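You operate a simulated robot arm through the tools that you are given. There is no shell and no other tool.

You are at the controls of a simulated two-armed robot. One attempt, no reset.

JOB
Fill the filler jar with cold water to its line and close it.
Fine: screw its lid back on; hold the jar while you turn the lid, hold it under the cold tap; it ends on the drain board where it stood, the tap off. Set down upright: filler jar.
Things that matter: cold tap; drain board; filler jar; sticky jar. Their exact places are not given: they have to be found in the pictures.

The check looks at the end state, three seconds after you hand in, the way a careful person would. Anything else that was tipped, shoved, dropped, spilled or broken makes it a failure. A push-on lid holds only when it is set on centred and level and pressed home; a screw cap is set on level and turned clockwise until tight.

ROBOT AND FRAMES
Two 7-joint arms with two-finger parallel grippers on one trunk, on a base that drives. Base frame: it is fixed to the floor where the robot stands at the start and does not move with it; the origin is under the middle of the robot, x ahead of it, y to its left, z up; the surface under the hand at the start is at about z = 88. Lengths are in cm, angles in rad, forces in N, time in s.
The left shoulder is at the start at [6, 14.3, 92.6], the right one opposite. With the tool pointing down near the work surface each hand reaches from about 30 to 72 cm from the robot's upright axis, wherever it stands, measured 20 degrees to its own side. Places, roughly: cold tap [80, 30, 120]; drain board [60, -30, 90]. Payload 1.57 kg a hand.
The TCP of each hand is the grasp point between the finger pads, 3 cm short of the fingertips. In the tool frame z runs along the fingers and y along their closing line. Largest opening 11 cm; finger width 2.4, thickness 1.2; the body of the gripper, 4.8 by 11.2 cm, starts 7.8 cm behind the TCP.
Orientation is that of the tool frame in the base frame, as a unit quaternion [x, y, z, w]. With the fingers straight down and closing along the base's y, the tool's x points along the base's -x, its y along +y and its z along -z.

CONTROLS
- The arms move only by the tool play_rows. It takes "left_plan", "right_plan" or both (then of equal length, played together; a hand with none holds still); each is a list of rows, each an object of numbers (a shift or turn left out is 0, a gripper value left out holds the last): "tx", "ty", "tz": the shift along the tool's x, y, z in mm; "wx", "wy", "wz": the turn, a rotation vector about the tool's x, y, z in rad; "claw": the finger opening in mm, from 0 to 110. In form: [{"tx": .., "ty": .., "tz": .., "wx": .., "wy": .., "wz": .., "claw": ..}, ...]. A call has 1 to 20 rows; each row shifts and turns the commanded pose from where the row before left it, along the tool's axes as they then stand. Each row takes 0.2 s and may step no farther than 5 cm and 0.15 rad from the row before; otherwise, or with a gripper value out of range, the whole call is refused. A pose out of reach is approached as far as the arm can. The call stops where the force on the tool passes 50 N (or 10 N more than at its start, if that is more) or the arm is blocked; 0.2 s more then pass. The fingers move at their own pace (about 4.5 cm/s each) and stop on an object; they squeeze with about 30 N. The grip force told is the motor's: it shows also when the fingers shut on nothing. Time passes only in rows, and 0.2 s behind the last, so rows that do not move let the fingers close. It gives the time, the measured TCP pose, the force on the tool (base axes), the opening and the grip force at its end, in the units of the frame above (readings bear some noise), with the torque about the TCP (base axes, N m) and any sound that the robot's microphone picked up, and new pictures: "pictures" is both (left out), scene, wrist or none (wrist: the cameras of the hands that moved).
- Cameras (640 x 400 px; columns grow to the right, rows downward): "scene" is now at [6.85, -0.71, 153.11]; the picture's right is [-0.17, -0.99, 0.00], its down [-0.72, 0.12, -0.68] and it looks along [0.68, -0.11, -0.73] (base axes); focal length 286 px, centre (320, 200). "left" rides on the left gripper at [7, -1.6, -14.1] in its tool frame; the picture's right is [0.23, 0.97, 0.00], its down [-0.86, 0.20, -0.48] and it looks along [-0.47, 0.11, 0.88] (tool axes); focal length 222 px, centre (320, 200). "right" rides on the right gripper at [7, 1.6, -14.1] in its tool frame; the picture's right is [-0.23, 0.97, 0.00], its down [-0.86, -0.20, -0.48] and it looks along [-0.47, -0.11, 0.88] (tool axes); focal length 222 px, centre (320, 200).
- slide_trunk(by): slides the trunk up (or, below 0, down) by that many cm; the arms and the scene camera ride with it, the base frame stays. It gives what a move gives, with no picture.
- base_move(legs): drives the robot by 1 to 6 legs, each [ahead, left, turn to the left] in cm, cm and rad, along the robot's own axes; the way and the turn of a leg run together, so that a leg with both is an arc; at most 150 cm and 3.142 rad a leg. The arms and the cameras ride along, it lands a little off, and it stops where it bumps. It gives what a move gives, and a new picture of the scene camera.
- aim_head(pan, tilt): turns the head with the scene camera to pan (to the left, within 1.501 rad either way) and tilt (down, from -0.506 to 1.204), counted from straight ahead of the robot. It gives what a move gives, and a new picture of the scene camera.
- point_at(camera, pixels): there is no depth. For up to 12 entries [column, row, z] of the newest picture of that camera ("zoom" is the newest enlarged one), the place [x, y] in the base frame at which the ray of that pixel passes the height z, good to about 0.2 cm, but the place of the scene camera against the robot may be out by one fixed shift of up to 2.5 cm in any direction. The clock stands still meanwhile.
- close_up(camera, box): a new picture of the part [left, top, right, bottom] of that camera's present view, enlarged. The clock stands still meanwhile.
- close_job(): hands the job in; it is judged then, once.

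Open the grippers and draw the arms clear of the work before you hand the job in, unless the task says otherwise.

The tools are called after "Call:" as name(argument=value, ...) on one line, values as JSON. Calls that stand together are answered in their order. play_rows: Moves the arms, as the interface text tells. Its arguments: {"type":"object","properties":{"left_plan":{"type":"array","items":{"type":"object","properties":{"tx":{"type":"number"},"ty":{"type":"number"},"tz":{"type":"number"},"wx":{"type":"number"},"wy":{"type":"number"},"wz":{"type":"number"},"claw":{"type":"number"}}}},"right_plan":{"type":"array","items":{"type":"object","properties":{"tx":{"type":"number"},"ty":{"type":"number"},"tz":{"type":"number"},"wx":{"type":"number"},"wy":{"type":"number"},"wz":{"type":"number"},"claw":{"type":"number"}}}},"pictures":{"type":"string","enum":["both","scene","wrist","none"]}},"required":[]} The other tools are called the same way: slide_trunk (by) slides the trunk up or down; base_move (legs) drives the base; aim_head (pan, tilt) turns the head that bears the scene camera; point_at (camera, pixels) gives the place at which the rays of pixels pass given heights; close_up (camera, box) takes an enlarged picture of a part of a camera's view; close_job () hands the job in.

At the start:

```text
clock: 0.0
left_position: [44.45, 26.77, 100.04]
left_tcp_rot: [0.0, 1.0, 0.0, -0.001]
left_ft_force: [-0.8, -0.1, 0.3]
left_ft_torque: [0.0, -0.01, -0.01]
left_opening: 11.0
left_finger_force: 0.0
right_position: [38.41, -6.22, 99.92]
right_tcp_rot: [0.0, 1.0, 0.0, -0.001]
right_ft_force: [0.4, -0.2, 1.2]
right_ft_torque: [-0.03, 0.02, -0.02]
right_opening: 11.0
right_finger_force: 0.1
trunk travel left (down, up): [-52.5, 6.5]
robot x, y, heading: [0.11, -0.25, 0.006]
head pan, tilt: [-0.166, 0.817]
```

scene: 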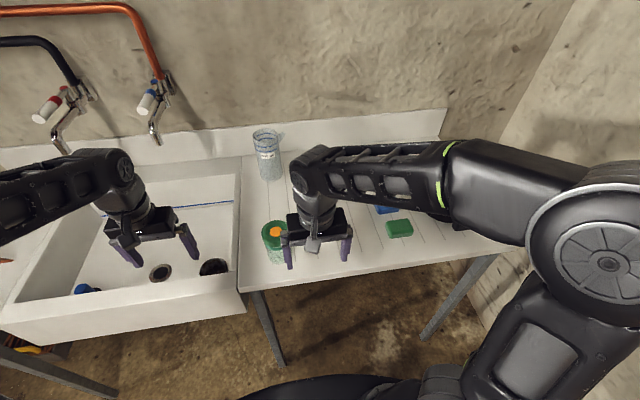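
right: 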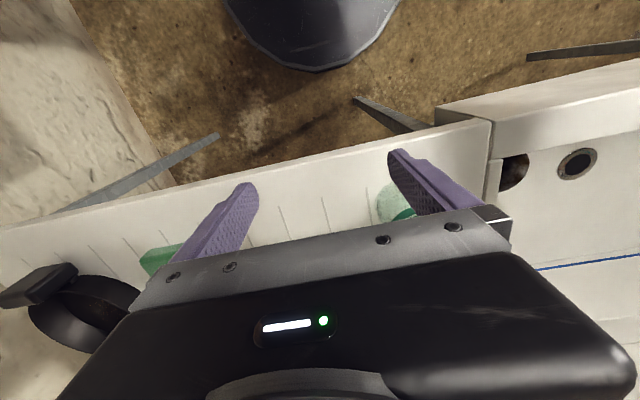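
left: 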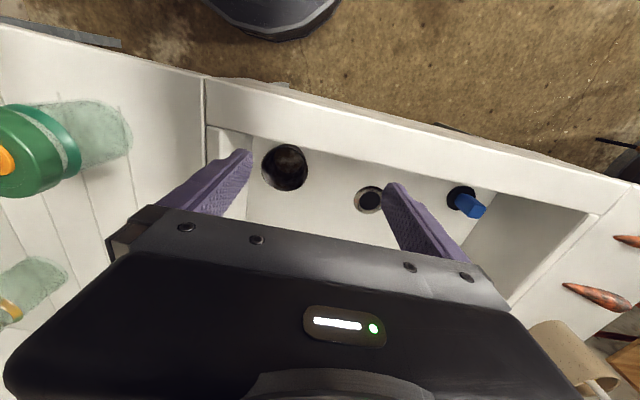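

The scene shows two jars near (268,150) and (275,245), and two taps at (60,105) and (155,95). I take close looks at each before moving.

Call:
close_up(camera="scene", box=[220, 110, 420, 290])

Call:
close_up(camera="scene", box=[0, 40, 240, 190])

Call:
close_up(camera="left", box=[0, 80, 220, 340])

```text
2.22 times, centred on (320, 200) of scene
```

zoom: 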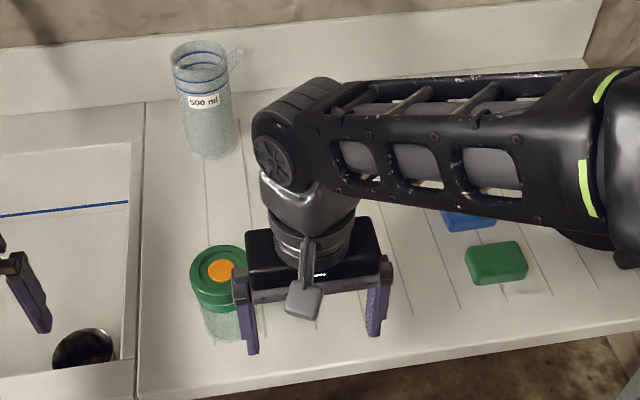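

```text
2.67 times, centred on (120, 115) of scene
```

zoom: 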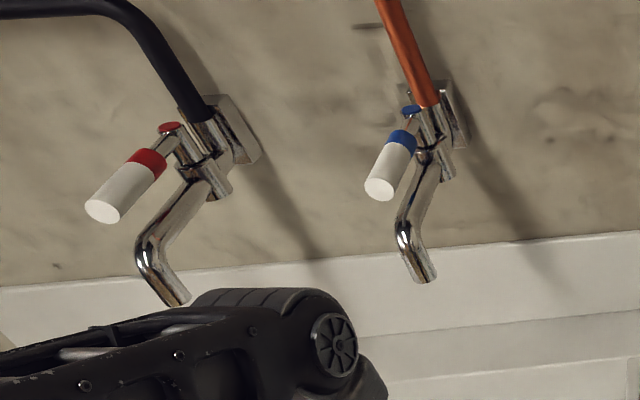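

```text
1.54 times, centred on (110, 210) of left
```

zoom: 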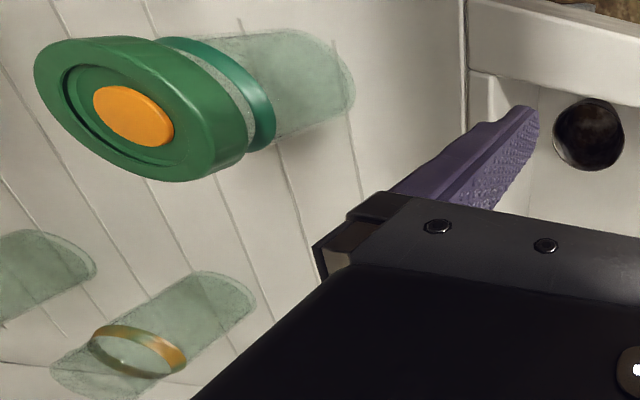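

Jars with a green lid, an open jar with an orange band and a 500 ml measuring beaker show, but the right arm hides part of the board. I raise the right hand and move it to the right to see everything.

Call:
play_rows(right_plan=[{"tz": -50}, {"tz": -50}, {"tz": -50}, {"ty": -50}, {"ty": -50}, {"ty": -50}, {"ty": -50}, {"tx": 40, "ty": -30}, {"tx": 40, "ty": -30}], pictures="both")

```text
clock: 2.0
left_position: [44.43, 26.77, 100.02]
left_tcp_rot: [0.0, 1.0, 0.0, 0.0]
left_ft_force: [0.4, 0.8, -0.3]
left_ft_torque: [0.03, 0.0, 0.02]
left_opening: 10.99
left_finger_force: 0.1
right_position: [30.34, -32.15, 110.91]
right_tcp_rot: [-0.001, 1.0, 0.0, 0.0]
right_ft_force: [-0.3, -0.1, -0.6]
right_ft_torque: [-0.01, 0.0, 0.0]
right_opening: 11.0
right_finger_force: 0.1
right hand out of reach, approached as far as the arm can: row 3
trunk travel left (down, up): [-52.5, 6.5]
robot x, y, heading: [0.03, -0.03, 0.001]
head pan, tilt: [-0.166, 0.817]
```

scene: 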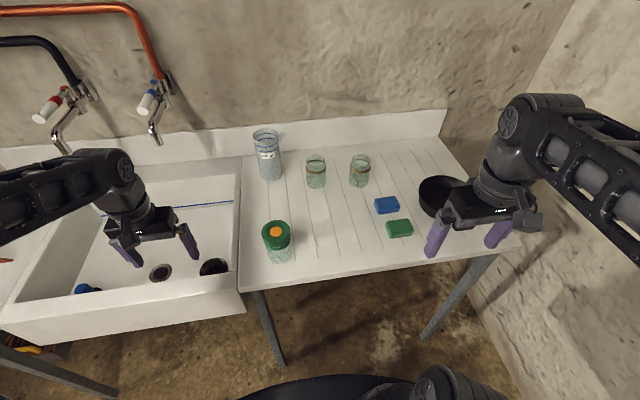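
right: 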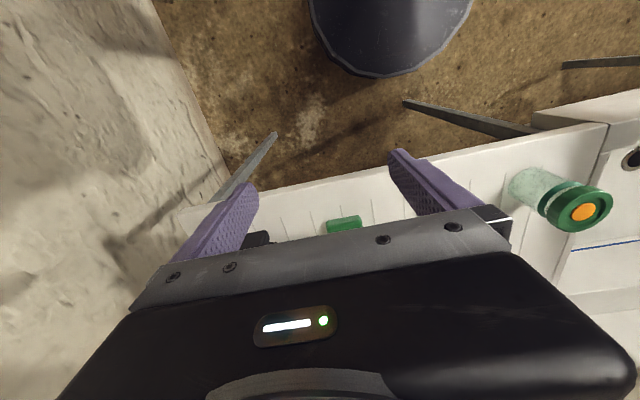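

Call:
close_up(camera="scene", box=[240, 115, 400, 215])

Call:
close_up(camera="scene", box=[230, 195, 358, 275])

Call:
close_up(camera="scene", box=[360, 160, 520, 260])

Call:
close_up(camera="scene", box=[0, 160, 256, 370])

```text
4.00 times, centred on (320, 165) of scene
```

zoom: 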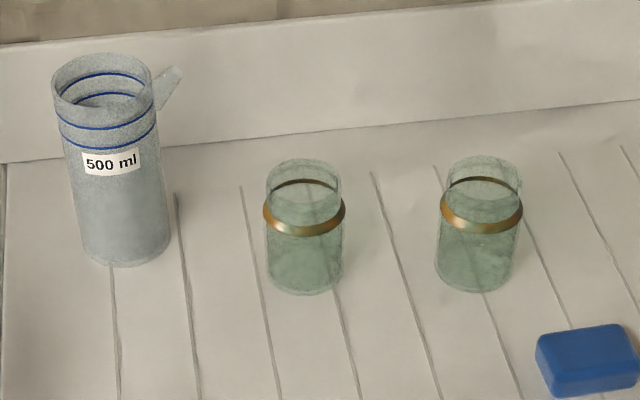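

```text
5.00 times, centred on (294, 235) of scene
```

zoom: 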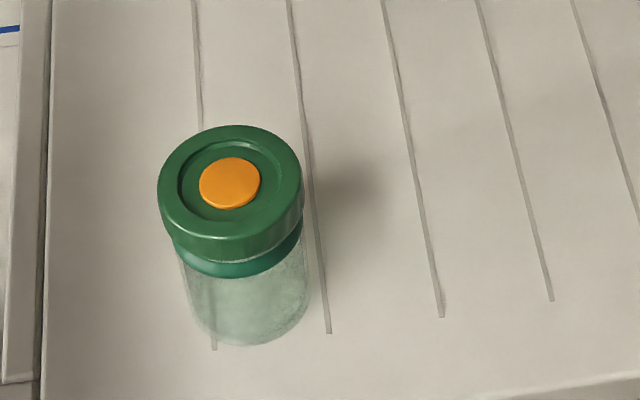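

```text
4.00 times, centred on (440, 210) of scene
```

zoom: 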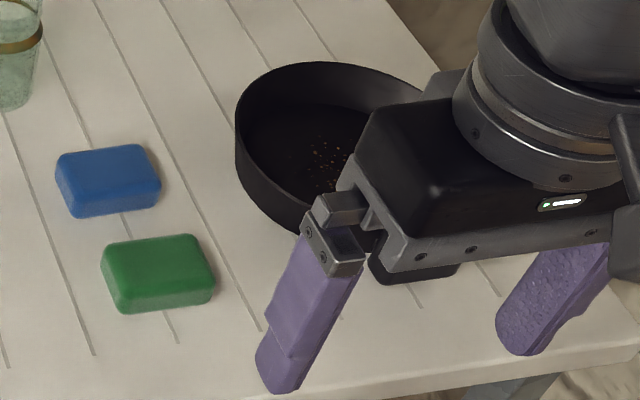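

```text
1.90 times, centred on (128, 265) of scene
```

zoom: 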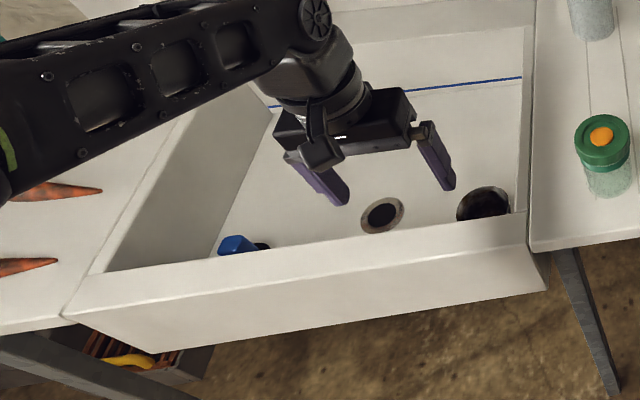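

The only lid visible so far is the green one with the orange disc at (277,230); the two open jars at (316,172) and (360,170) carry gold bands. I survey the rest of the surroundings with the head before deciding which is the filler jar.

Call:
aim_head(pan=0.7, tilt=0.8)

Call:
aim_head(pan=1.4, tilt=0.7)

Call:
aim_head(pan=-0.9, tilt=0.7)

Call:
aim_head(pan=0.1, tilt=0.5)

```text
clock: 3.2
left_position: [44.5, 26.8, 99.93]
left_tcp_rot: [0.0, 1.0, 0.001, 0.0]
left_ft_force: [0.5, 0.5, -0.5]
left_ft_torque: [-0.01, 0.02, 0.0]
left_opening: 11.0
left_finger_force: 0.2
right_position: [30.35, -32.19, 110.95]
right_tcp_rot: [0.0, 1.0, 0.0, 0.0]
right_ft_force: [0.2, 0.4, -0.4]
right_ft_torque: [0.01, 0.02, -0.05]
right_opening: 11.0
right_finger_force: 0.0
trunk travel left (down, up): [-52.5, 6.5]
robot x, y, heading: [0.34, 0.49, -0.004]
head pan, tilt: [0.7, 0.799]
```

scene: 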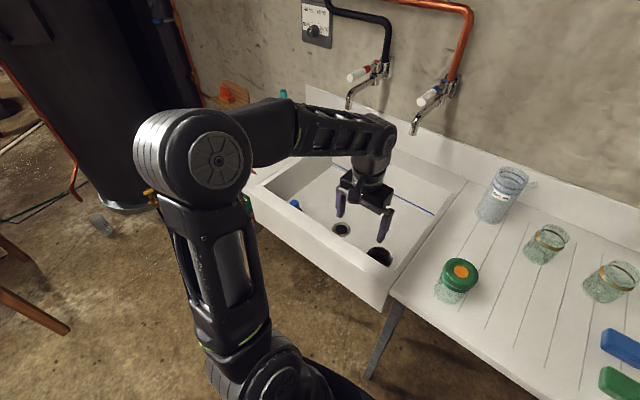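

```text
clock: 4.2
left_position: [44.57, 26.74, 100.06]
left_tcp_rot: [0.001, 1.0, -0.001, 0.001]
left_ft_force: [-0.3, -0.8, -0.4]
left_ft_torque: [-0.02, -0.01, 0.0]
left_opening: 11.02
left_finger_force: 0.1
right_position: [30.35, -32.15, 110.89]
right_tcp_rot: [0.0, 1.0, 0.001, 0.0]
right_ft_force: [0.0, 0.1, 0.9]
right_ft_torque: [0.03, 0.04, 0.01]
right_opening: 10.99
right_finger_force: 0.1
trunk travel left (down, up): [-52.5, 6.5]
robot x, y, heading: [-0.06, 0.09, 0.003]
head pan, tilt: [1.4, 0.7]
```

scene: 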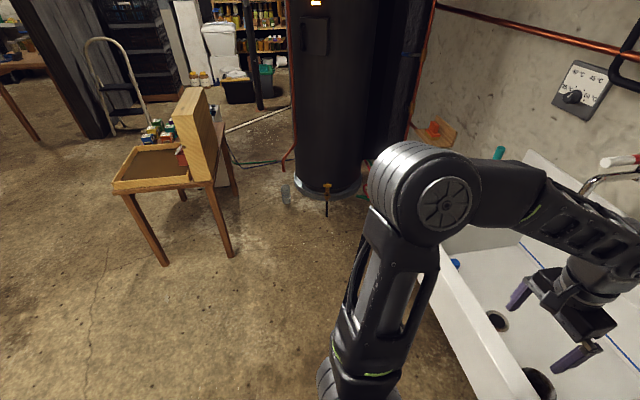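

```text
clock: 6.4
left_position: [44.41, 26.81, 99.95]
left_tcp_rot: [0.001, 1.0, 0.001, 0.0]
left_ft_force: [-0.4, 0.4, -0.6]
left_ft_torque: [0.0, -0.02, -0.01]
left_opening: 11.01
left_finger_force: 0.0
right_position: [30.47, -32.13, 110.98]
right_tcp_rot: [0.001, 1.0, 0.0, 0.001]
right_ft_force: [-0.6, -0.3, 0.5]
right_ft_torque: [0.01, 0.04, -0.01]
right_opening: 11.02
right_finger_force: 0.0
trunk travel left (down, up): [-52.5, 6.5]
robot x, y, heading: [-0.3, -0.48, -0.0]
head pan, tilt: [-0.901, 0.7]
```

scene: 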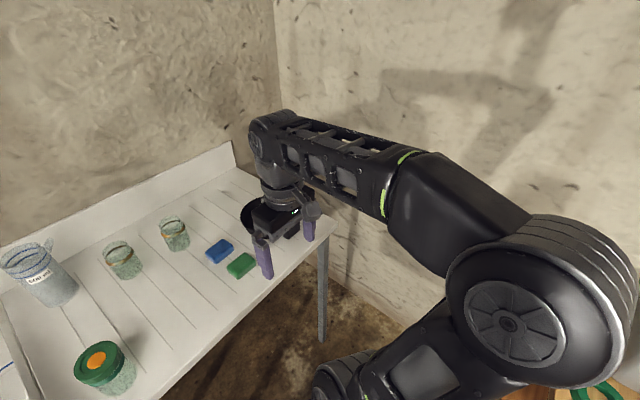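

```text
clock: 7.7
left_position: [44.51, 26.8, 100.01]
left_tcp_rot: [0.0, 1.0, -0.001, 0.0]
left_ft_force: [0.8, -0.1, -1.0]
left_ft_torque: [0.0, -0.02, -0.01]
left_opening: 11.01
left_finger_force: 0.0
right_position: [30.26, -32.19, 110.99]
right_tcp_rot: [0.0, 1.0, 0.0, 0.001]
right_ft_force: [0.0, 0.2, 0.3]
right_ft_torque: [-0.01, -0.02, 0.01]
right_opening: 10.99
right_finger_force: 0.0
trunk travel left (down, up): [-52.5, 6.5]
robot x, y, heading: [0.07, -0.04, -0.0]
head pan, tilt: [0.099, 0.499]
```

scene: 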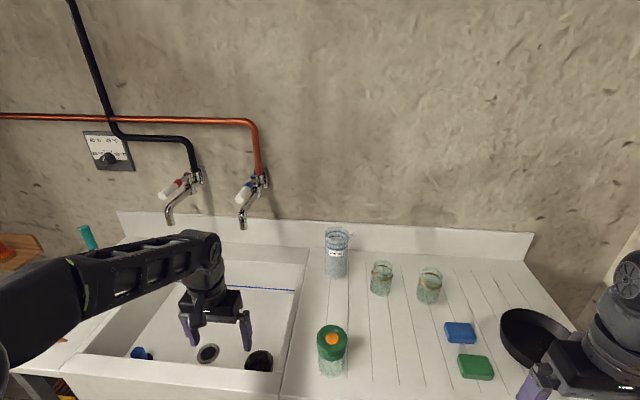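

In the view to the right there was a green thing on wood at the lower right corner (600,390). I look that way, and farther behind, in case it is another lid or jar.

Call:
aim_head(pan=-1.5, tilt=0.9)

Call:
aim_head(pan=-1.5, tilt=0.3)

Call:
aim_head(pan=1.5, tilt=0.3)

```text
clock: 9.3
left_position: [44.47, 26.74, 100.0]
left_tcp_rot: [0.0, 1.0, 0.0, -0.001]
left_ft_force: [-0.1, -0.4, -0.2]
left_ft_torque: [-0.04, 0.01, 0.04]
left_opening: 10.96
left_finger_force: 0.1
right_position: [30.39, -32.13, 110.84]
right_tcp_rot: [0.0, 1.0, 0.001, 0.001]
right_ft_force: [-0.7, 0.2, 0.0]
right_ft_torque: [0.0, -0.01, 0.03]
right_opening: 11.0
right_finger_force: 0.1
trunk travel left (down, up): [-52.5, 6.5]
robot x, y, heading: [0.09, -0.11, 0.002]
head pan, tilt: [-1.499, 0.901]
```

scene: 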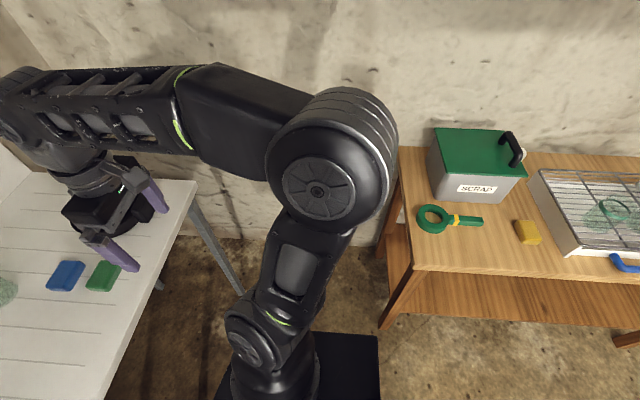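

```text
clock: 10.3
left_position: [44.5, 26.66, 100.03]
left_tcp_rot: [0.0, 1.0, 0.0, 0.0]
left_ft_force: [0.6, 0.5, 0.8]
left_ft_torque: [0.05, 0.01, 0.01]
left_opening: 11.01
left_finger_force: 0.0
right_position: [30.38, -32.2, 110.88]
right_tcp_rot: [0.0, 1.0, 0.0, 0.0]
right_ft_force: [0.0, -0.4, 0.3]
right_ft_torque: [0.01, 0.02, 0.0]
right_opening: 10.98
right_finger_force: 0.1
trunk travel left (down, up): [-52.5, 6.5]
robot x, y, heading: [0.4, -0.04, 0.003]
head pan, tilt: [-1.499, 0.3]
```

scene: 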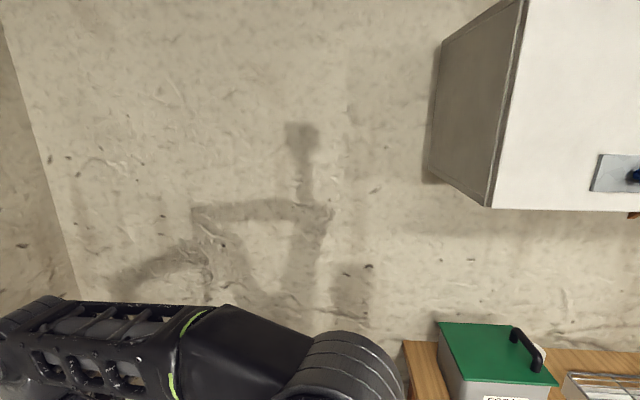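

```text
clock: 12.9
left_position: [44.5, 26.81, 99.94]
left_tcp_rot: [0.0, 1.0, 0.0, 0.0]
left_ft_force: [0.7, 0.7, -0.2]
left_ft_torque: [-0.03, -0.04, -0.01]
left_opening: 11.01
left_finger_force: 0.1
right_position: [30.42, -32.24, 110.98]
right_tcp_rot: [0.0, 1.0, -0.001, 0.0]
right_ft_force: [-1.0, 0.2, 0.0]
right_ft_torque: [0.02, 0.03, -0.01]
right_opening: 10.99
right_finger_force: 0.1
trunk travel left (down, up): [-52.5, 6.5]
robot x, y, heading: [-0.07, 0.19, 0.0]
head pan, tilt: [1.499, 0.3]
```

scene: 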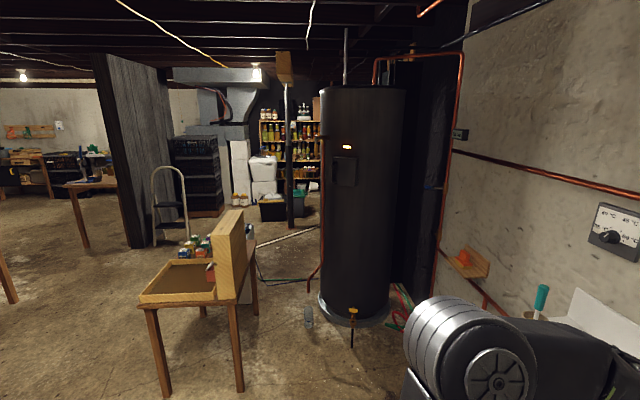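

The only lidded jar around is the green one. I zoom on the jars and on the bench to the right to tell filler from sticky.

Call:
aim_head(pan=-0.3, tilt=0.75)

Call:
close_up(camera="scene", box=[220, 190, 300, 270])

Call:
close_up(camera="scene", box=[260, 110, 380, 190])

```text
clock: 14.7
left_position: [44.47, 26.79, 100.01]
left_tcp_rot: [0.0, 1.0, -0.001, 0.001]
left_ft_force: [0.2, -0.1, -0.4]
left_ft_torque: [0.02, 0.01, 0.01]
left_opening: 10.99
left_finger_force: 0.1
right_position: [30.26, -32.15, 110.94]
right_tcp_rot: [0.0, 1.0, 0.0, 0.0]
right_ft_force: [0.7, 0.2, -0.8]
right_ft_torque: [-0.01, -0.02, 0.02]
right_opening: 11.01
right_finger_force: 0.0
trunk travel left (down, up): [-52.5, 6.5]
robot x, y, heading: [0.04, -0.42, -0.001]
head pan, tilt: [-0.3, 0.75]
```

scene: 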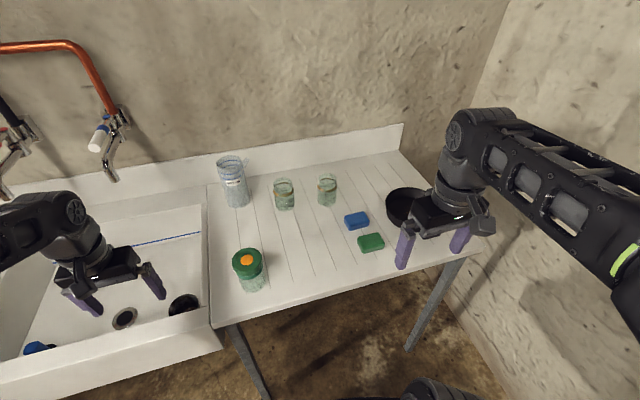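

```text
5.00 times, centred on (260, 230) of scene
```

zoom: 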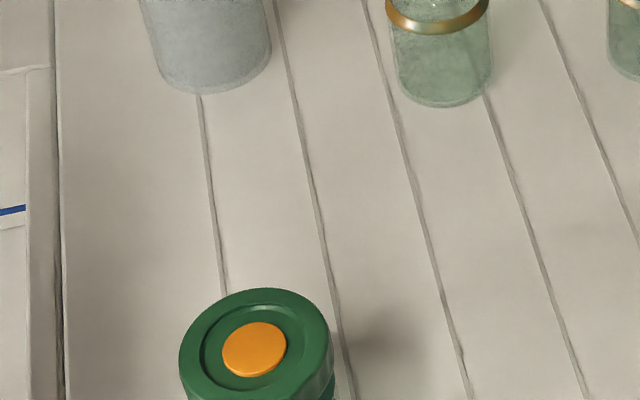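

```text
5.00 times, centred on (320, 150) of scene
```

zoom: 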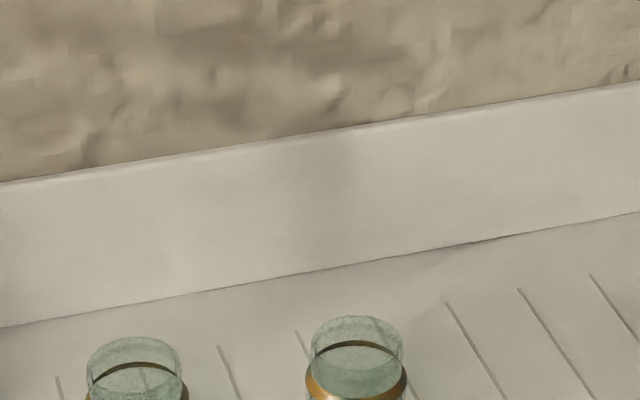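

I take the lidded green jar (lid top near (247,260)) for the filler jar. I measure the jar, tap, and other objects in this picture at several heights.

Call:
point_at(camera="scene", pixels=[[253, 291, 88], [247, 260, 100], [247, 260, 98], [238, 207, 88], [286, 209, 88], [328, 205, 88], [356, 226, 88], [370, 249, 88], [211, 327, 88], [108, 180, 112], [98, 147, 118], [403, 126, 95]])

Call:
close_up(camera="scene", box=[216, 235, 280, 300])

Call:
close_up(camera="scene", box=[60, 90, 160, 200])

```text
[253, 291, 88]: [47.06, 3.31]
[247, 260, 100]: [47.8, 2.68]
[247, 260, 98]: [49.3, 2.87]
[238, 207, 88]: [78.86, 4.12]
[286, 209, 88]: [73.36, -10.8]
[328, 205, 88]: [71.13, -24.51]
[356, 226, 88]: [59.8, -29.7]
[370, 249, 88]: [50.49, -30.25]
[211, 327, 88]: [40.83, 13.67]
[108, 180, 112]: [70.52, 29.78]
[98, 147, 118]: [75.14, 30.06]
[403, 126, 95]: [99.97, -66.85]
```

```text
6.15 times, centred on (248, 268) of scene
```

zoom: 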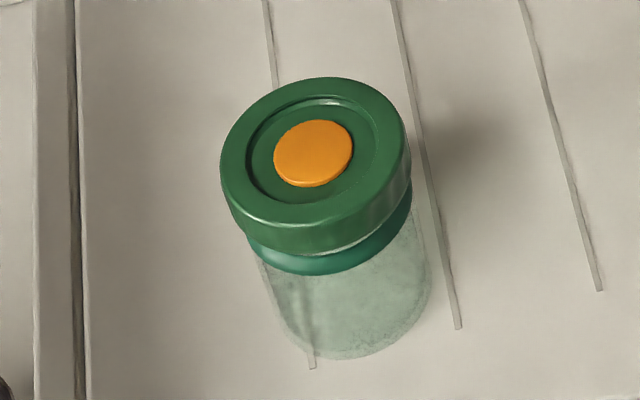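

```text
3.64 times, centred on (110, 145) of scene
```

zoom: 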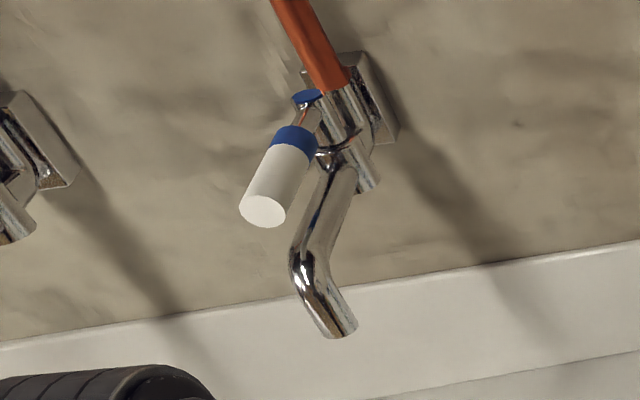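

The jar stands near [48, 3] with a lid about 7 cm wide; the cold spout mouth is near [70, 30]. To fix the jar more accurately I bring the right hand above it at z≈111 and look with its wrist camera.

Call:
play_rows(right_plan=[{"tx": -20, "ty": 45}, {"tx": -20, "ty": 45}, {"tx": -20, "ty": 45}, {"tx": -20, "ty": 45}, {"tx": -20, "ty": 45}, {"tx": -20, "ty": 45}, {"tx": -10, "ty": 45}, {"ty": 35}], pictures="both")

```text
clock: 16.5
left_position: [44.61, 26.77, 99.98]
left_tcp_rot: [0.0, 1.0, 0.0, 0.001]
left_ft_force: [0.1, -0.4, -0.8]
left_ft_torque: [0.0, -0.02, 0.02]
left_opening: 11.0
left_finger_force: 0.1
right_position: [43.41, 1.72, 111.23]
right_tcp_rot: [0.001, 1.0, 0.0, 0.002]
right_ft_force: [-0.1, 0.2, 0.8]
right_ft_torque: [0.01, -0.03, 0.02]
right_opening: 11.0
right_finger_force: 0.0
right hand out of reach, approached as far as the arm can: row 8
trunk travel left (down, up): [-52.5, 6.5]
robot x, y, heading: [-0.11, -0.26, -0.001]
head pan, tilt: [-0.3, 0.75]
```

scene: 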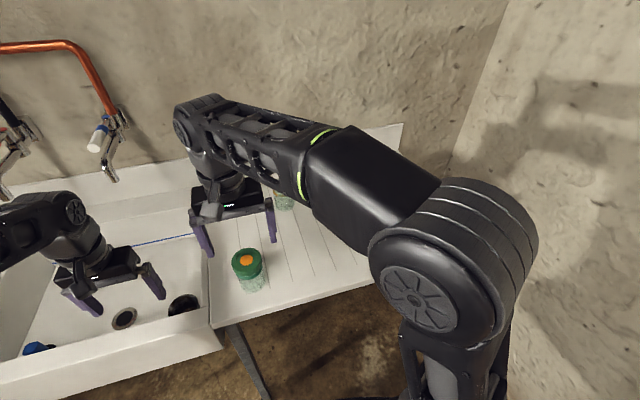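
right: 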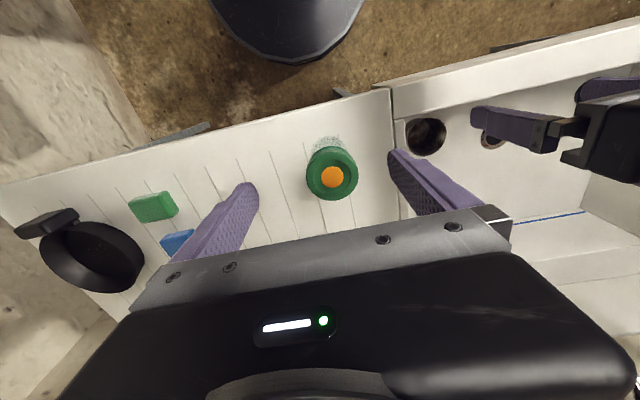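

The right camera shows the lid clearly, orange disc at (332,176). I take its ray at several heights and zoom for the jar's parts.

Call:
point_at(camera="right", pixels=[[332, 176, 96], [332, 176, 98], [332, 176, 100], [332, 176, 102], [327, 142, 88], [390, 90, 88], [305, 175, 98], [358, 175, 98]])

Call:
close_up(camera="right", box=[280, 110, 400, 220])

```text
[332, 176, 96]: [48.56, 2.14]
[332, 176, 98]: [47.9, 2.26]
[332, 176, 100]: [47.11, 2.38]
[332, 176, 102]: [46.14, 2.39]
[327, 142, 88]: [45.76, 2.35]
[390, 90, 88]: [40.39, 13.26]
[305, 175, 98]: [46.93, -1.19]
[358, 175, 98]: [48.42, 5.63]
```

```text
3.64 times, centred on (340, 165) of right
```

zoom: 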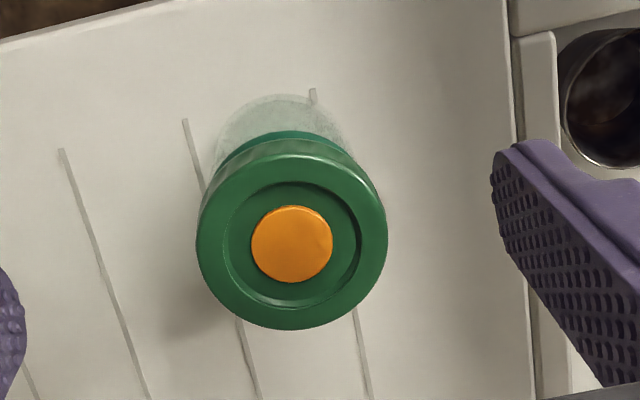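

The lid centre is near [48.1, 2.2] with about 7 cm diameter. For a side grip on the jar I want more room between robot and jar, so I drive back 10 cm with the hands held high.

Call:
base_move(legs=[[-10, 0, 0]])

```text
clock: 17.7
left_position: [34.43, 26.8, 100.03]
left_tcp_rot: [0.0, 1.0, -0.001, 0.001]
left_ft_force: [-0.4, -0.3, 1.3]
left_ft_torque: [0.02, -0.05, 0.04]
left_opening: 11.0
left_finger_force: 0.0
right_position: [33.29, 1.65, 111.23]
right_tcp_rot: [0.0, 1.0, 0.0, 0.002]
right_ft_force: [-0.5, -0.1, 0.2]
right_ft_torque: [0.01, -0.07, 0.0]
right_opening: 10.97
right_finger_force: 0.1
trunk travel left (down, up): [-52.5, 6.5]
robot x, y, heading: [-9.74, -0.02, 0.007]
head pan, tilt: [-0.3, 0.75]
```

scene: 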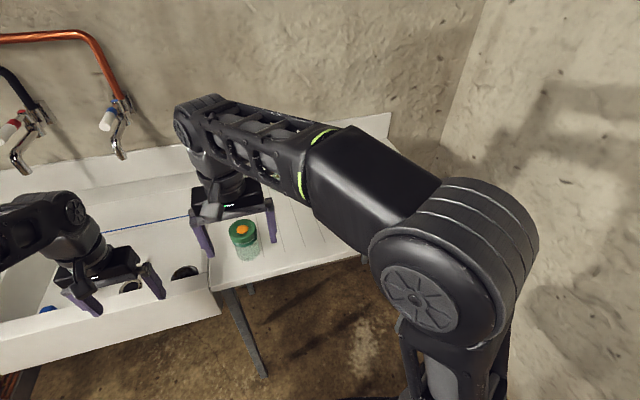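

Robot now at x≈-9.7. I bring the right hand to about [37, -3, 103] in front of the jar, then yaw it left and pitch it up so it can take the jar body from the side.

Call:
play_rows(right_plan=[{"tx": -18, "ty": -23, "tz": 40}, {"tx": -18, "ty": -23, "tz": 40}, {"wz": -0.145}, {"wz": -0.145}, {"wz": -0.145}, {"wy": -0.14}, {"wy": -0.14}, {"wy": -0.14}, {"wy": -0.14}, {"wy": -0.14}, {"wy": -0.14}, {"wy": -0.14}], pictures="both")

```text
clock: 20.3
left_position: [34.6, 26.78, 99.99]
left_tcp_rot: [-0.001, 1.0, 0.0, 0.0]
left_ft_force: [0.0, 0.2, -0.8]
left_ft_torque: [0.03, -0.01, -0.04]
left_opening: 11.0
left_finger_force: 0.1
right_position: [37.21, -3.34, 103.07]
right_tcp_rot: [-0.19, 0.876, 0.088, 0.434]
right_ft_force: [0.4, -0.4, -0.6]
right_ft_torque: [-0.04, -0.01, -0.01]
right_opening: 10.99
right_finger_force: 0.0
right hand out of reach, approached as far as the arm can: row 12
trunk travel left (down, up): [-52.5, 6.5]
robot x, y, heading: [-10.17, 0.04, -0.002]
head pan, tilt: [-0.3, 0.75]
```

scene: 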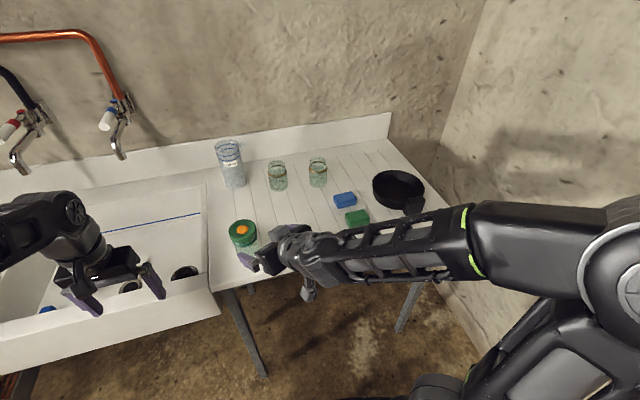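
right: 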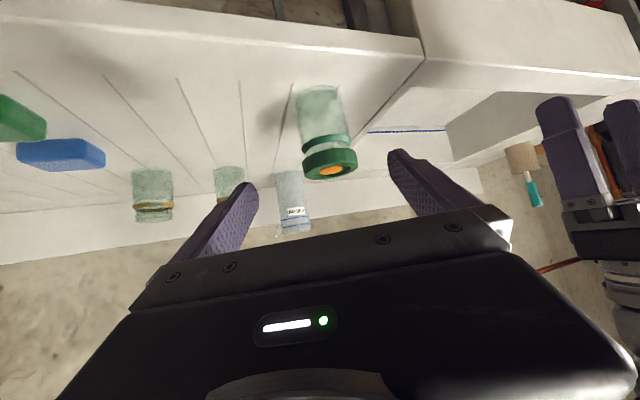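

The wrist camera now sees the jar from the side (upside-down picture), body (320,90)–(328,145), lid (330,160). I zoom and measure its heights.

Call:
close_up(camera="right", box=[260, 70, 400, 190])

Call:
point_at(camera="right", pixels=[[318, 87, 88], [330, 171, 96], [330, 171, 97], [330, 171, 98], [330, 171, 99], [427, 60, 88]])

```text
3.33 times, centred on (330, 130) of right
```

zoom: 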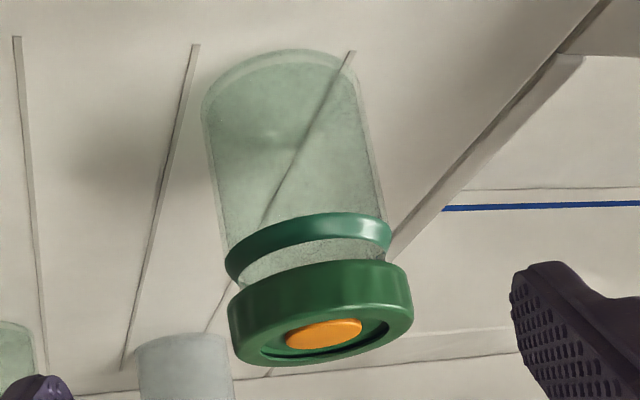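

```text
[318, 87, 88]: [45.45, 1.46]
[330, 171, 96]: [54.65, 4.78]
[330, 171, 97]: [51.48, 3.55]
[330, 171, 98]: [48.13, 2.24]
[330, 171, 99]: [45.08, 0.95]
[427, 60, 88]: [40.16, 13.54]
```

Two rays agree: lid top at z≈98 above axis [48.0, 2.25], jar about 10 cm tall, body about 6 cm wide, band near z 95. I slide the right hand in along its fingers so the open pads straddle the jar body at z≈91.8.

Call:
play_rows(right_plan=[{"tx": 20, "ty": 8}, {"tz": 40}, {"tz": 40}, {"tz": 30}, {"tz": 20}], pictures="both")

```text
clock: 21.5
left_position: [34.63, 26.78, 100.0]
left_tcp_rot: [0.0, 1.0, 0.0, 0.0]
left_ft_force: [-0.2, -0.2, -0.2]
left_ft_torque: [-0.02, 0.02, 0.04]
left_opening: 11.03
left_finger_force: 0.2
right_position: [45.39, 1.02, 93.58]
right_tcp_rot: [-0.189, 0.876, 0.088, 0.436]
right_ft_force: [-0.5, 0.3, 0.5]
right_ft_torque: [-0.02, -0.04, 0.03]
right_opening: 10.98
right_finger_force: 0.0
trunk travel left (down, up): [-52.5, 6.5]
robot x, y, heading: [-9.98, 0.09, -0.002]
head pan, tilt: [-0.3, 0.75]
```

scene: 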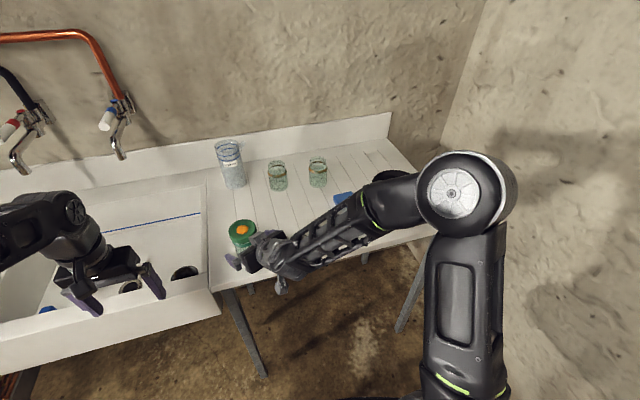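
right: 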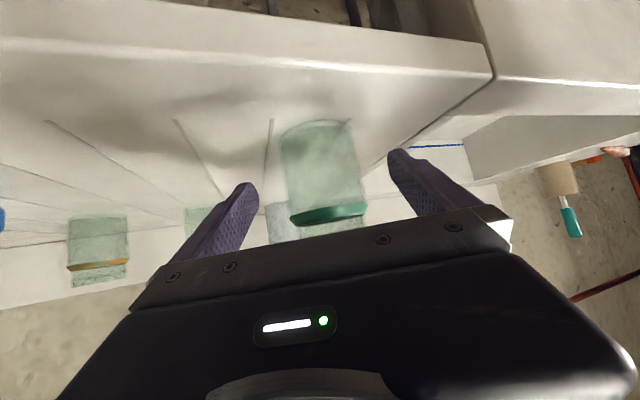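

The jar sits centred between the fingers (centre column ≈323). I advance the last 28 mm and close on the body.

Call:
play_rows(right_plan=[{"tz": 14}, {"tz": 14}, {"claw": 75}, {"claw": 75}, {"claw": 66}, {"claw": 66}, {"claw": 40}, {"claw": 40}, {"claw": 40}], pictures="both")

```text
clock: 23.5
left_position: [34.67, 26.64, 99.97]
left_tcp_rot: [0.0, 1.0, -0.001, 0.0]
left_ft_force: [0.1, -0.2, -0.8]
left_ft_torque: [-0.02, 0.01, -0.01]
left_opening: 11.01
left_finger_force: 0.0
right_position: [47.4, 2.04, 91.88]
right_tcp_rot: [-0.19, 0.876, 0.089, 0.434]
right_ft_force: [-1.0, 0.3, 0.0]
right_ft_torque: [-0.06, -0.04, 0.02]
right_opening: 6.27
right_finger_force: 30.0
trunk travel left (down, up): [-52.5, 6.5]
robot x, y, heading: [-9.68, -0.03, -0.0]
head pan, tilt: [-0.3, 0.75]
```

scene: 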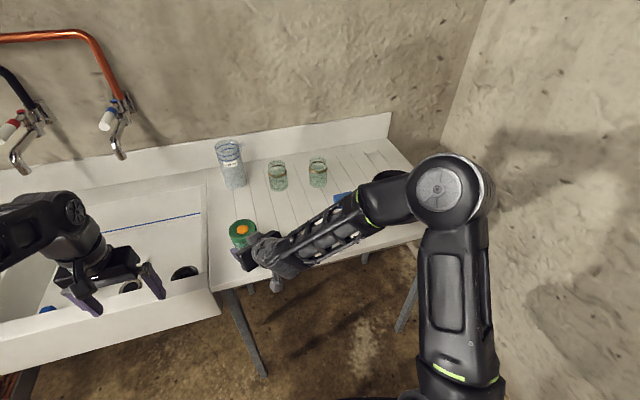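
right: 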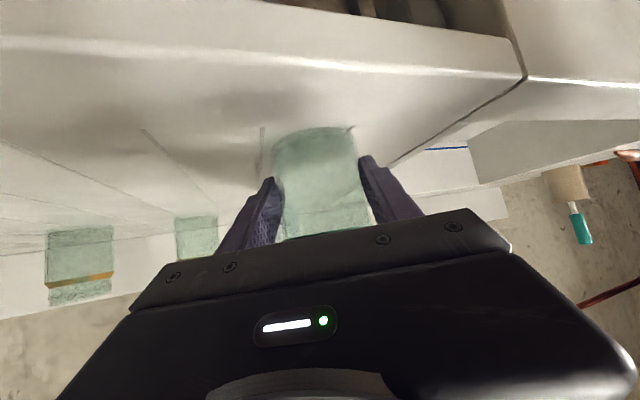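

Jar held (opening 6.27 cm, 30 N). Now I bring the left hand over the lid at z≈105, turned to start a counter-clockwise stroke, and check its view.

Call:
play_rows(left_plan=[{"tz": -40}, {"tz": -30}, {"tx": -34, "ty": -30}, {"tx": -35, "ty": -40}, {"tx": -35, "ty": -40}, {"tx": -30, "ty": -40}, {"ty": -45}, {"ty": -45}, {"wz": 0.15}, {"wz": 0.15}, {"wz": 0.15}], pictures="both")

```text
refused: row 4 steps farther than a row can; nothing moved
```

A row was longer than 5 cm; I resend with smaller rows.

Call:
play_rows(left_plan=[{"tz": -40}, {"tz": -30}, {"tx": -27, "ty": -40}, {"tx": -27, "ty": -40}, {"tx": -27, "ty": -40}, {"tx": -27, "ty": -40}, {"tx": -26, "ty": -40}, {"ty": -45}, {"wz": 0.15}, {"wz": 0.15}, {"wz": 0.15}], pictures="both")

```text
clock: 25.9
left_position: [46.46, 8.88, 106.94]
left_tcp_rot: [0.224, 0.975, 0.0, 0.001]
left_ft_force: [-0.8, -0.3, 0.0]
left_ft_torque: [0.04, -0.01, -0.02]
left_opening: 10.97
left_finger_force: 0.0
left hand out of reach, approached as far as the arm can: row 7, 8
right_position: [47.36, 1.94, 92.05]
right_tcp_rot: [-0.19, 0.875, 0.088, 0.436]
right_ft_force: [0.0, -0.6, 0.7]
right_ft_torque: [-0.1, -0.02, -0.02]
right_opening: 6.27
right_finger_force: 30.3
trunk travel left (down, up): [-52.5, 6.5]
robot x, y, heading: [-10.38, -0.22, 0.0]
head pan, tilt: [-0.3, 0.75]
```

scene: 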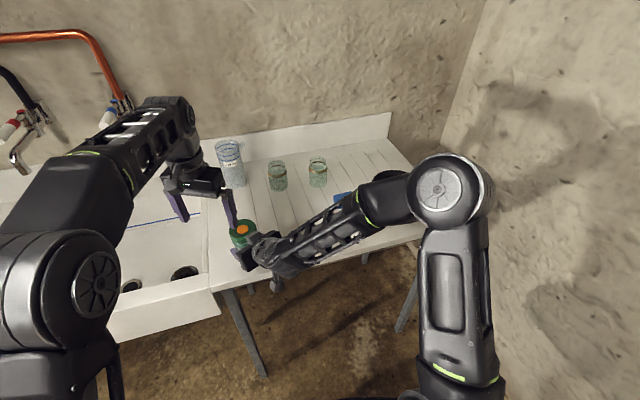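
left: 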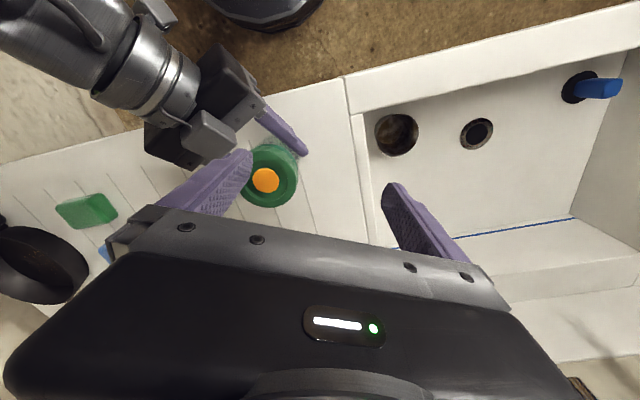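

The left hand stopped short at [46.5, 8.9, 106.9], at its high reach limit; lower it should reach. I descend in small steps to see where the commanded pose stands.

Call:
play_rows(left_plan=[{"tz": 10}, {"tz": 10}, {}], pictures="none")

```text
clock: 26.7
left_position: [46.38, 8.95, 105.13]
left_tcp_rot: [0.223, 0.975, 0.0, 0.0]
left_ft_force: [-0.2, -1.3, -0.1]
left_ft_torque: [-0.01, -0.04, -0.01]
left_opening: 11.0
left_finger_force: 0.0
right_position: [47.4, 1.89, 91.93]
right_tcp_rot: [-0.19, 0.875, 0.089, 0.436]
right_ft_force: [-0.2, -1.7, 1.3]
right_ft_torque: [-0.12, -0.05, 0.0]
right_opening: 6.27
right_finger_force: 30.5
trunk travel left (down, up): [-52.5, 6.5]
robot x, y, heading: [-9.76, -0.22, -0.001]
head pan, tilt: [-0.3, 0.75]
```

Commands start from the reached pose. I now lower to z≈102.5 and move over the lid axis [48, 2.25].

Call:
play_rows(left_plan=[{"tz": 13}, {"tz": 13}, {"tx": -15, "ty": -18}, {"tx": -15, "ty": -18}, {"tx": -14, "ty": -17}, {}], pictures="both")

```text
clock: 28.1
left_position: [48.11, 1.87, 102.41]
left_tcp_rot: [0.223, 0.975, -0.001, 0.0]
left_ft_force: [0.4, -0.2, -0.4]
left_ft_torque: [0.01, -0.01, 0.01]
left_opening: 11.03
left_finger_force: 0.1
right_position: [47.24, 2.07, 91.85]
right_tcp_rot: [-0.19, 0.875, 0.088, 0.436]
right_ft_force: [0.5, 1.4, 2.7]
right_ft_torque: [-0.02, -0.06, 0.02]
right_opening: 6.27
right_finger_force: 29.7
trunk travel left (down, up): [-52.5, 6.5]
robot x, y, heading: [-9.99, 0.05, -0.003]
head pan, tilt: [-0.3, 0.75]
```

scene: 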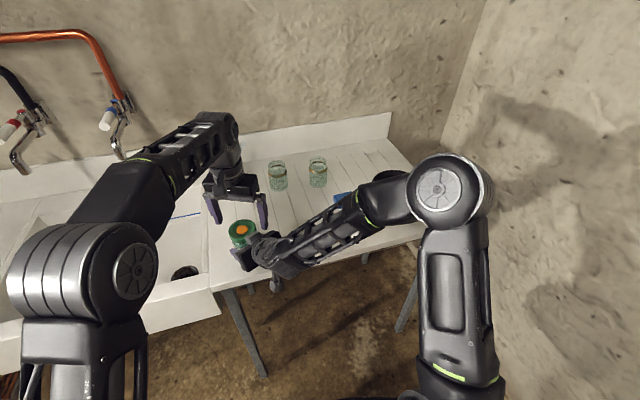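
left: 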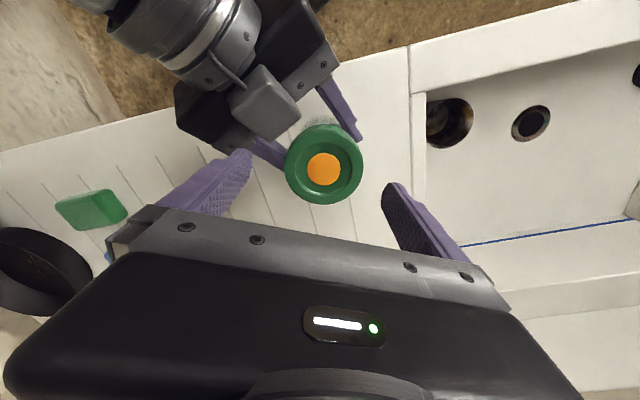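

The lid centre shows at (323,170) in the left camera. I check its place at z=98 for fine centring.

Call:
point_at(camera="left", pixels=[[323, 169, 98], [286, 164, 98], [362, 170, 98], [323, 205, 98], [326, 125, 97]])

Call:
close_up(camera="left", box=[230, 80, 410, 220])

```text
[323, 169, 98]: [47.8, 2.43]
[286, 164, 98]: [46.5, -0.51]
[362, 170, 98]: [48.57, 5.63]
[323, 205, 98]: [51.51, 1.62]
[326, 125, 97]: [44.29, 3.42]
```

```text
2.86 times, centred on (320, 150) of left
```

zoom: 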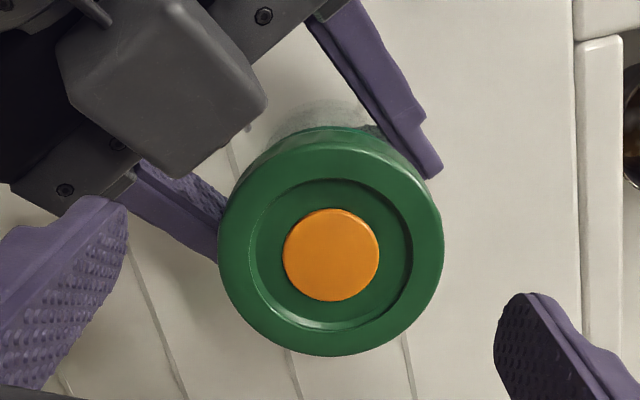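

A grey box on the right hand shows near the lid in the left view; I zoom with the scene camera to see how close it stands to the lid before descending.

Call:
close_up(camera="scene", box=[190, 160, 320, 300])

```text
2.86 times, centred on (255, 230) of scene
```

zoom: 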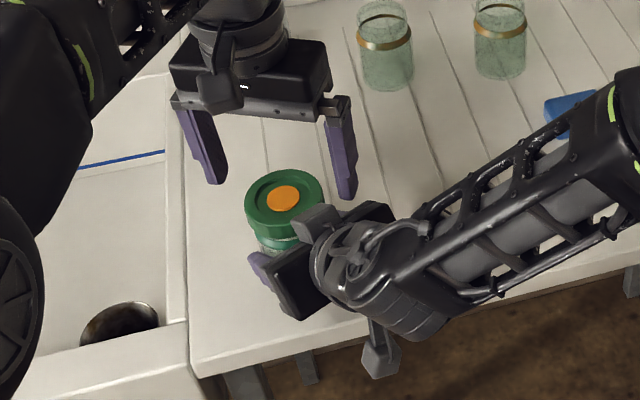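

Call:
point_at(camera="scene", pixels=[[242.1, 229.7, 98], [247, 239, 98], [247, 239, 101], [247, 239, 104], [264, 231.5, 98], [264, 231.5, 101], [264, 231.5, 104]])

Call:
point_at(camera="left", pixels=[[301, 115, 98], [301, 115, 101], [301, 115, 104], [276, 141, 98], [276, 141, 101], [276, 141, 104]])

Call:
close_up(camera="scene", box=[225, 200, 285, 260])

```text
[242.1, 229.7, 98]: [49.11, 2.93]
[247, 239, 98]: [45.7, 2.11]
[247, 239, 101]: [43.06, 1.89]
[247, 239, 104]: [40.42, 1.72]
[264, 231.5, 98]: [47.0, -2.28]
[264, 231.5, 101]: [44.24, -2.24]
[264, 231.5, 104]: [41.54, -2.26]
```

```text
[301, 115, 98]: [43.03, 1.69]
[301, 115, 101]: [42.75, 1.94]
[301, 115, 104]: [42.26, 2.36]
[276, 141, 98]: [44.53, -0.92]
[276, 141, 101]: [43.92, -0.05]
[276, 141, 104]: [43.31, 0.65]
```

```text
6.67 times, centred on (255, 230) of scene
```

zoom: 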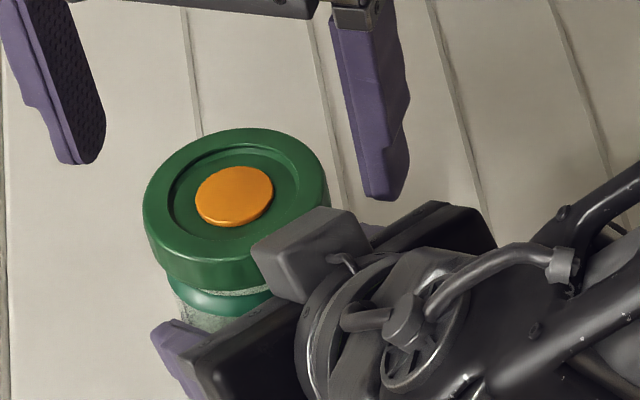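

The box's front edge is about 4.5–5 cm from the lid axis, narrow and low; a stroke from about −40° to +50° clears it with fingers opened to only 82 mm. I set yaw, centre, narrow the opening and descend so the tips sit at the lid's lower rim (TCP z≈99).

Call:
play_rows(left_plan=[{"wz": -0.085, "claw": 82}, {"wz": -0.08, "claw": 82}, {"tx": 2.7, "ty": 3.9}, {"tz": 10}, {"tz": 10}, {"tz": 8}, {"tz": 6}], pictures="both")

```text
clock: 29.7
left_position: [47.91, 2.69, 99.09]
left_tcp_rot: [0.142, 0.99, 0.0, 0.0]
left_ft_force: [0.2, -0.4, -0.3]
left_ft_torque: [-0.02, -0.02, 0.0]
left_opening: 8.2
left_finger_force: 0.0
right_position: [47.43, 2.04, 91.97]
right_tcp_rot: [-0.19, 0.876, 0.088, 0.435]
right_ft_force: [-0.3, 1.0, 1.0]
right_ft_torque: [-0.08, 0.01, -0.02]
right_opening: 6.28
right_finger_force: 30.4
trunk travel left (down, up): [-52.5, 6.5]
robot x, y, heading: [-9.63, -0.05, -0.006]
head pan, tilt: [-0.3, 0.75]
```

scene: 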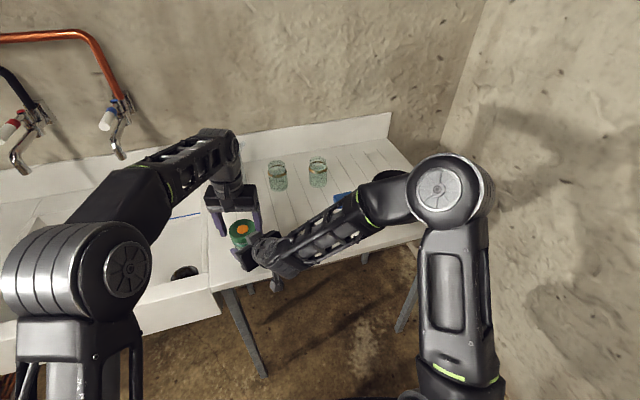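
left: 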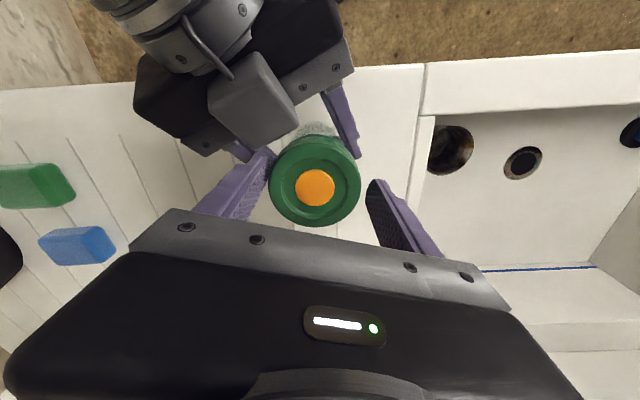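

The lid centre (315,187) is slightly toward the left-picture finger; I shift 4 mm that way and close on the lid.

Call:
play_rows(left_plan=[{"ty": -4}, {"claw": 74}, {"claw": 60}, {"claw": 60}, {"claw": 60}], pictures="wrist")

```text
clock: 30.9
left_position: [47.9, 2.18, 99.0]
left_tcp_rot: [0.142, 0.99, 0.0, 0.0]
left_ft_force: [0.9, 4.0, -0.7]
left_ft_torque: [0.26, 0.0, 0.03]
left_opening: 6.69
left_finger_force: 30.1
right_position: [47.23, 1.93, 92.01]
right_tcp_rot: [-0.189, 0.876, 0.087, 0.436]
right_ft_force: [-1.6, -3.5, 2.3]
right_ft_torque: [-0.08, -0.1, -0.05]
right_opening: 6.23
right_finger_force: 30.1
trunk travel left (down, up): [-52.5, 6.5]
robot x, y, heading: [-10.21, 0.21, 0.005]
head pan, tilt: [-0.3, 0.75]
```

left: 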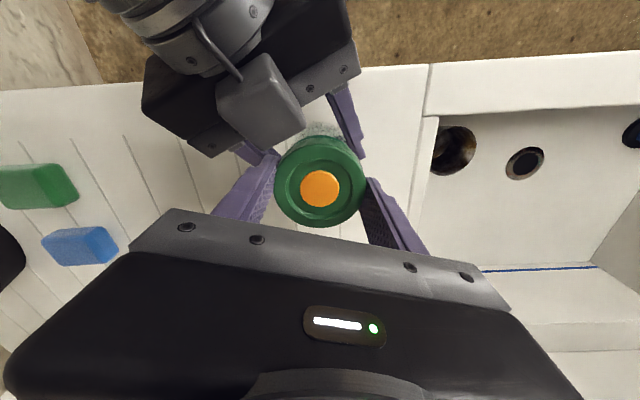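

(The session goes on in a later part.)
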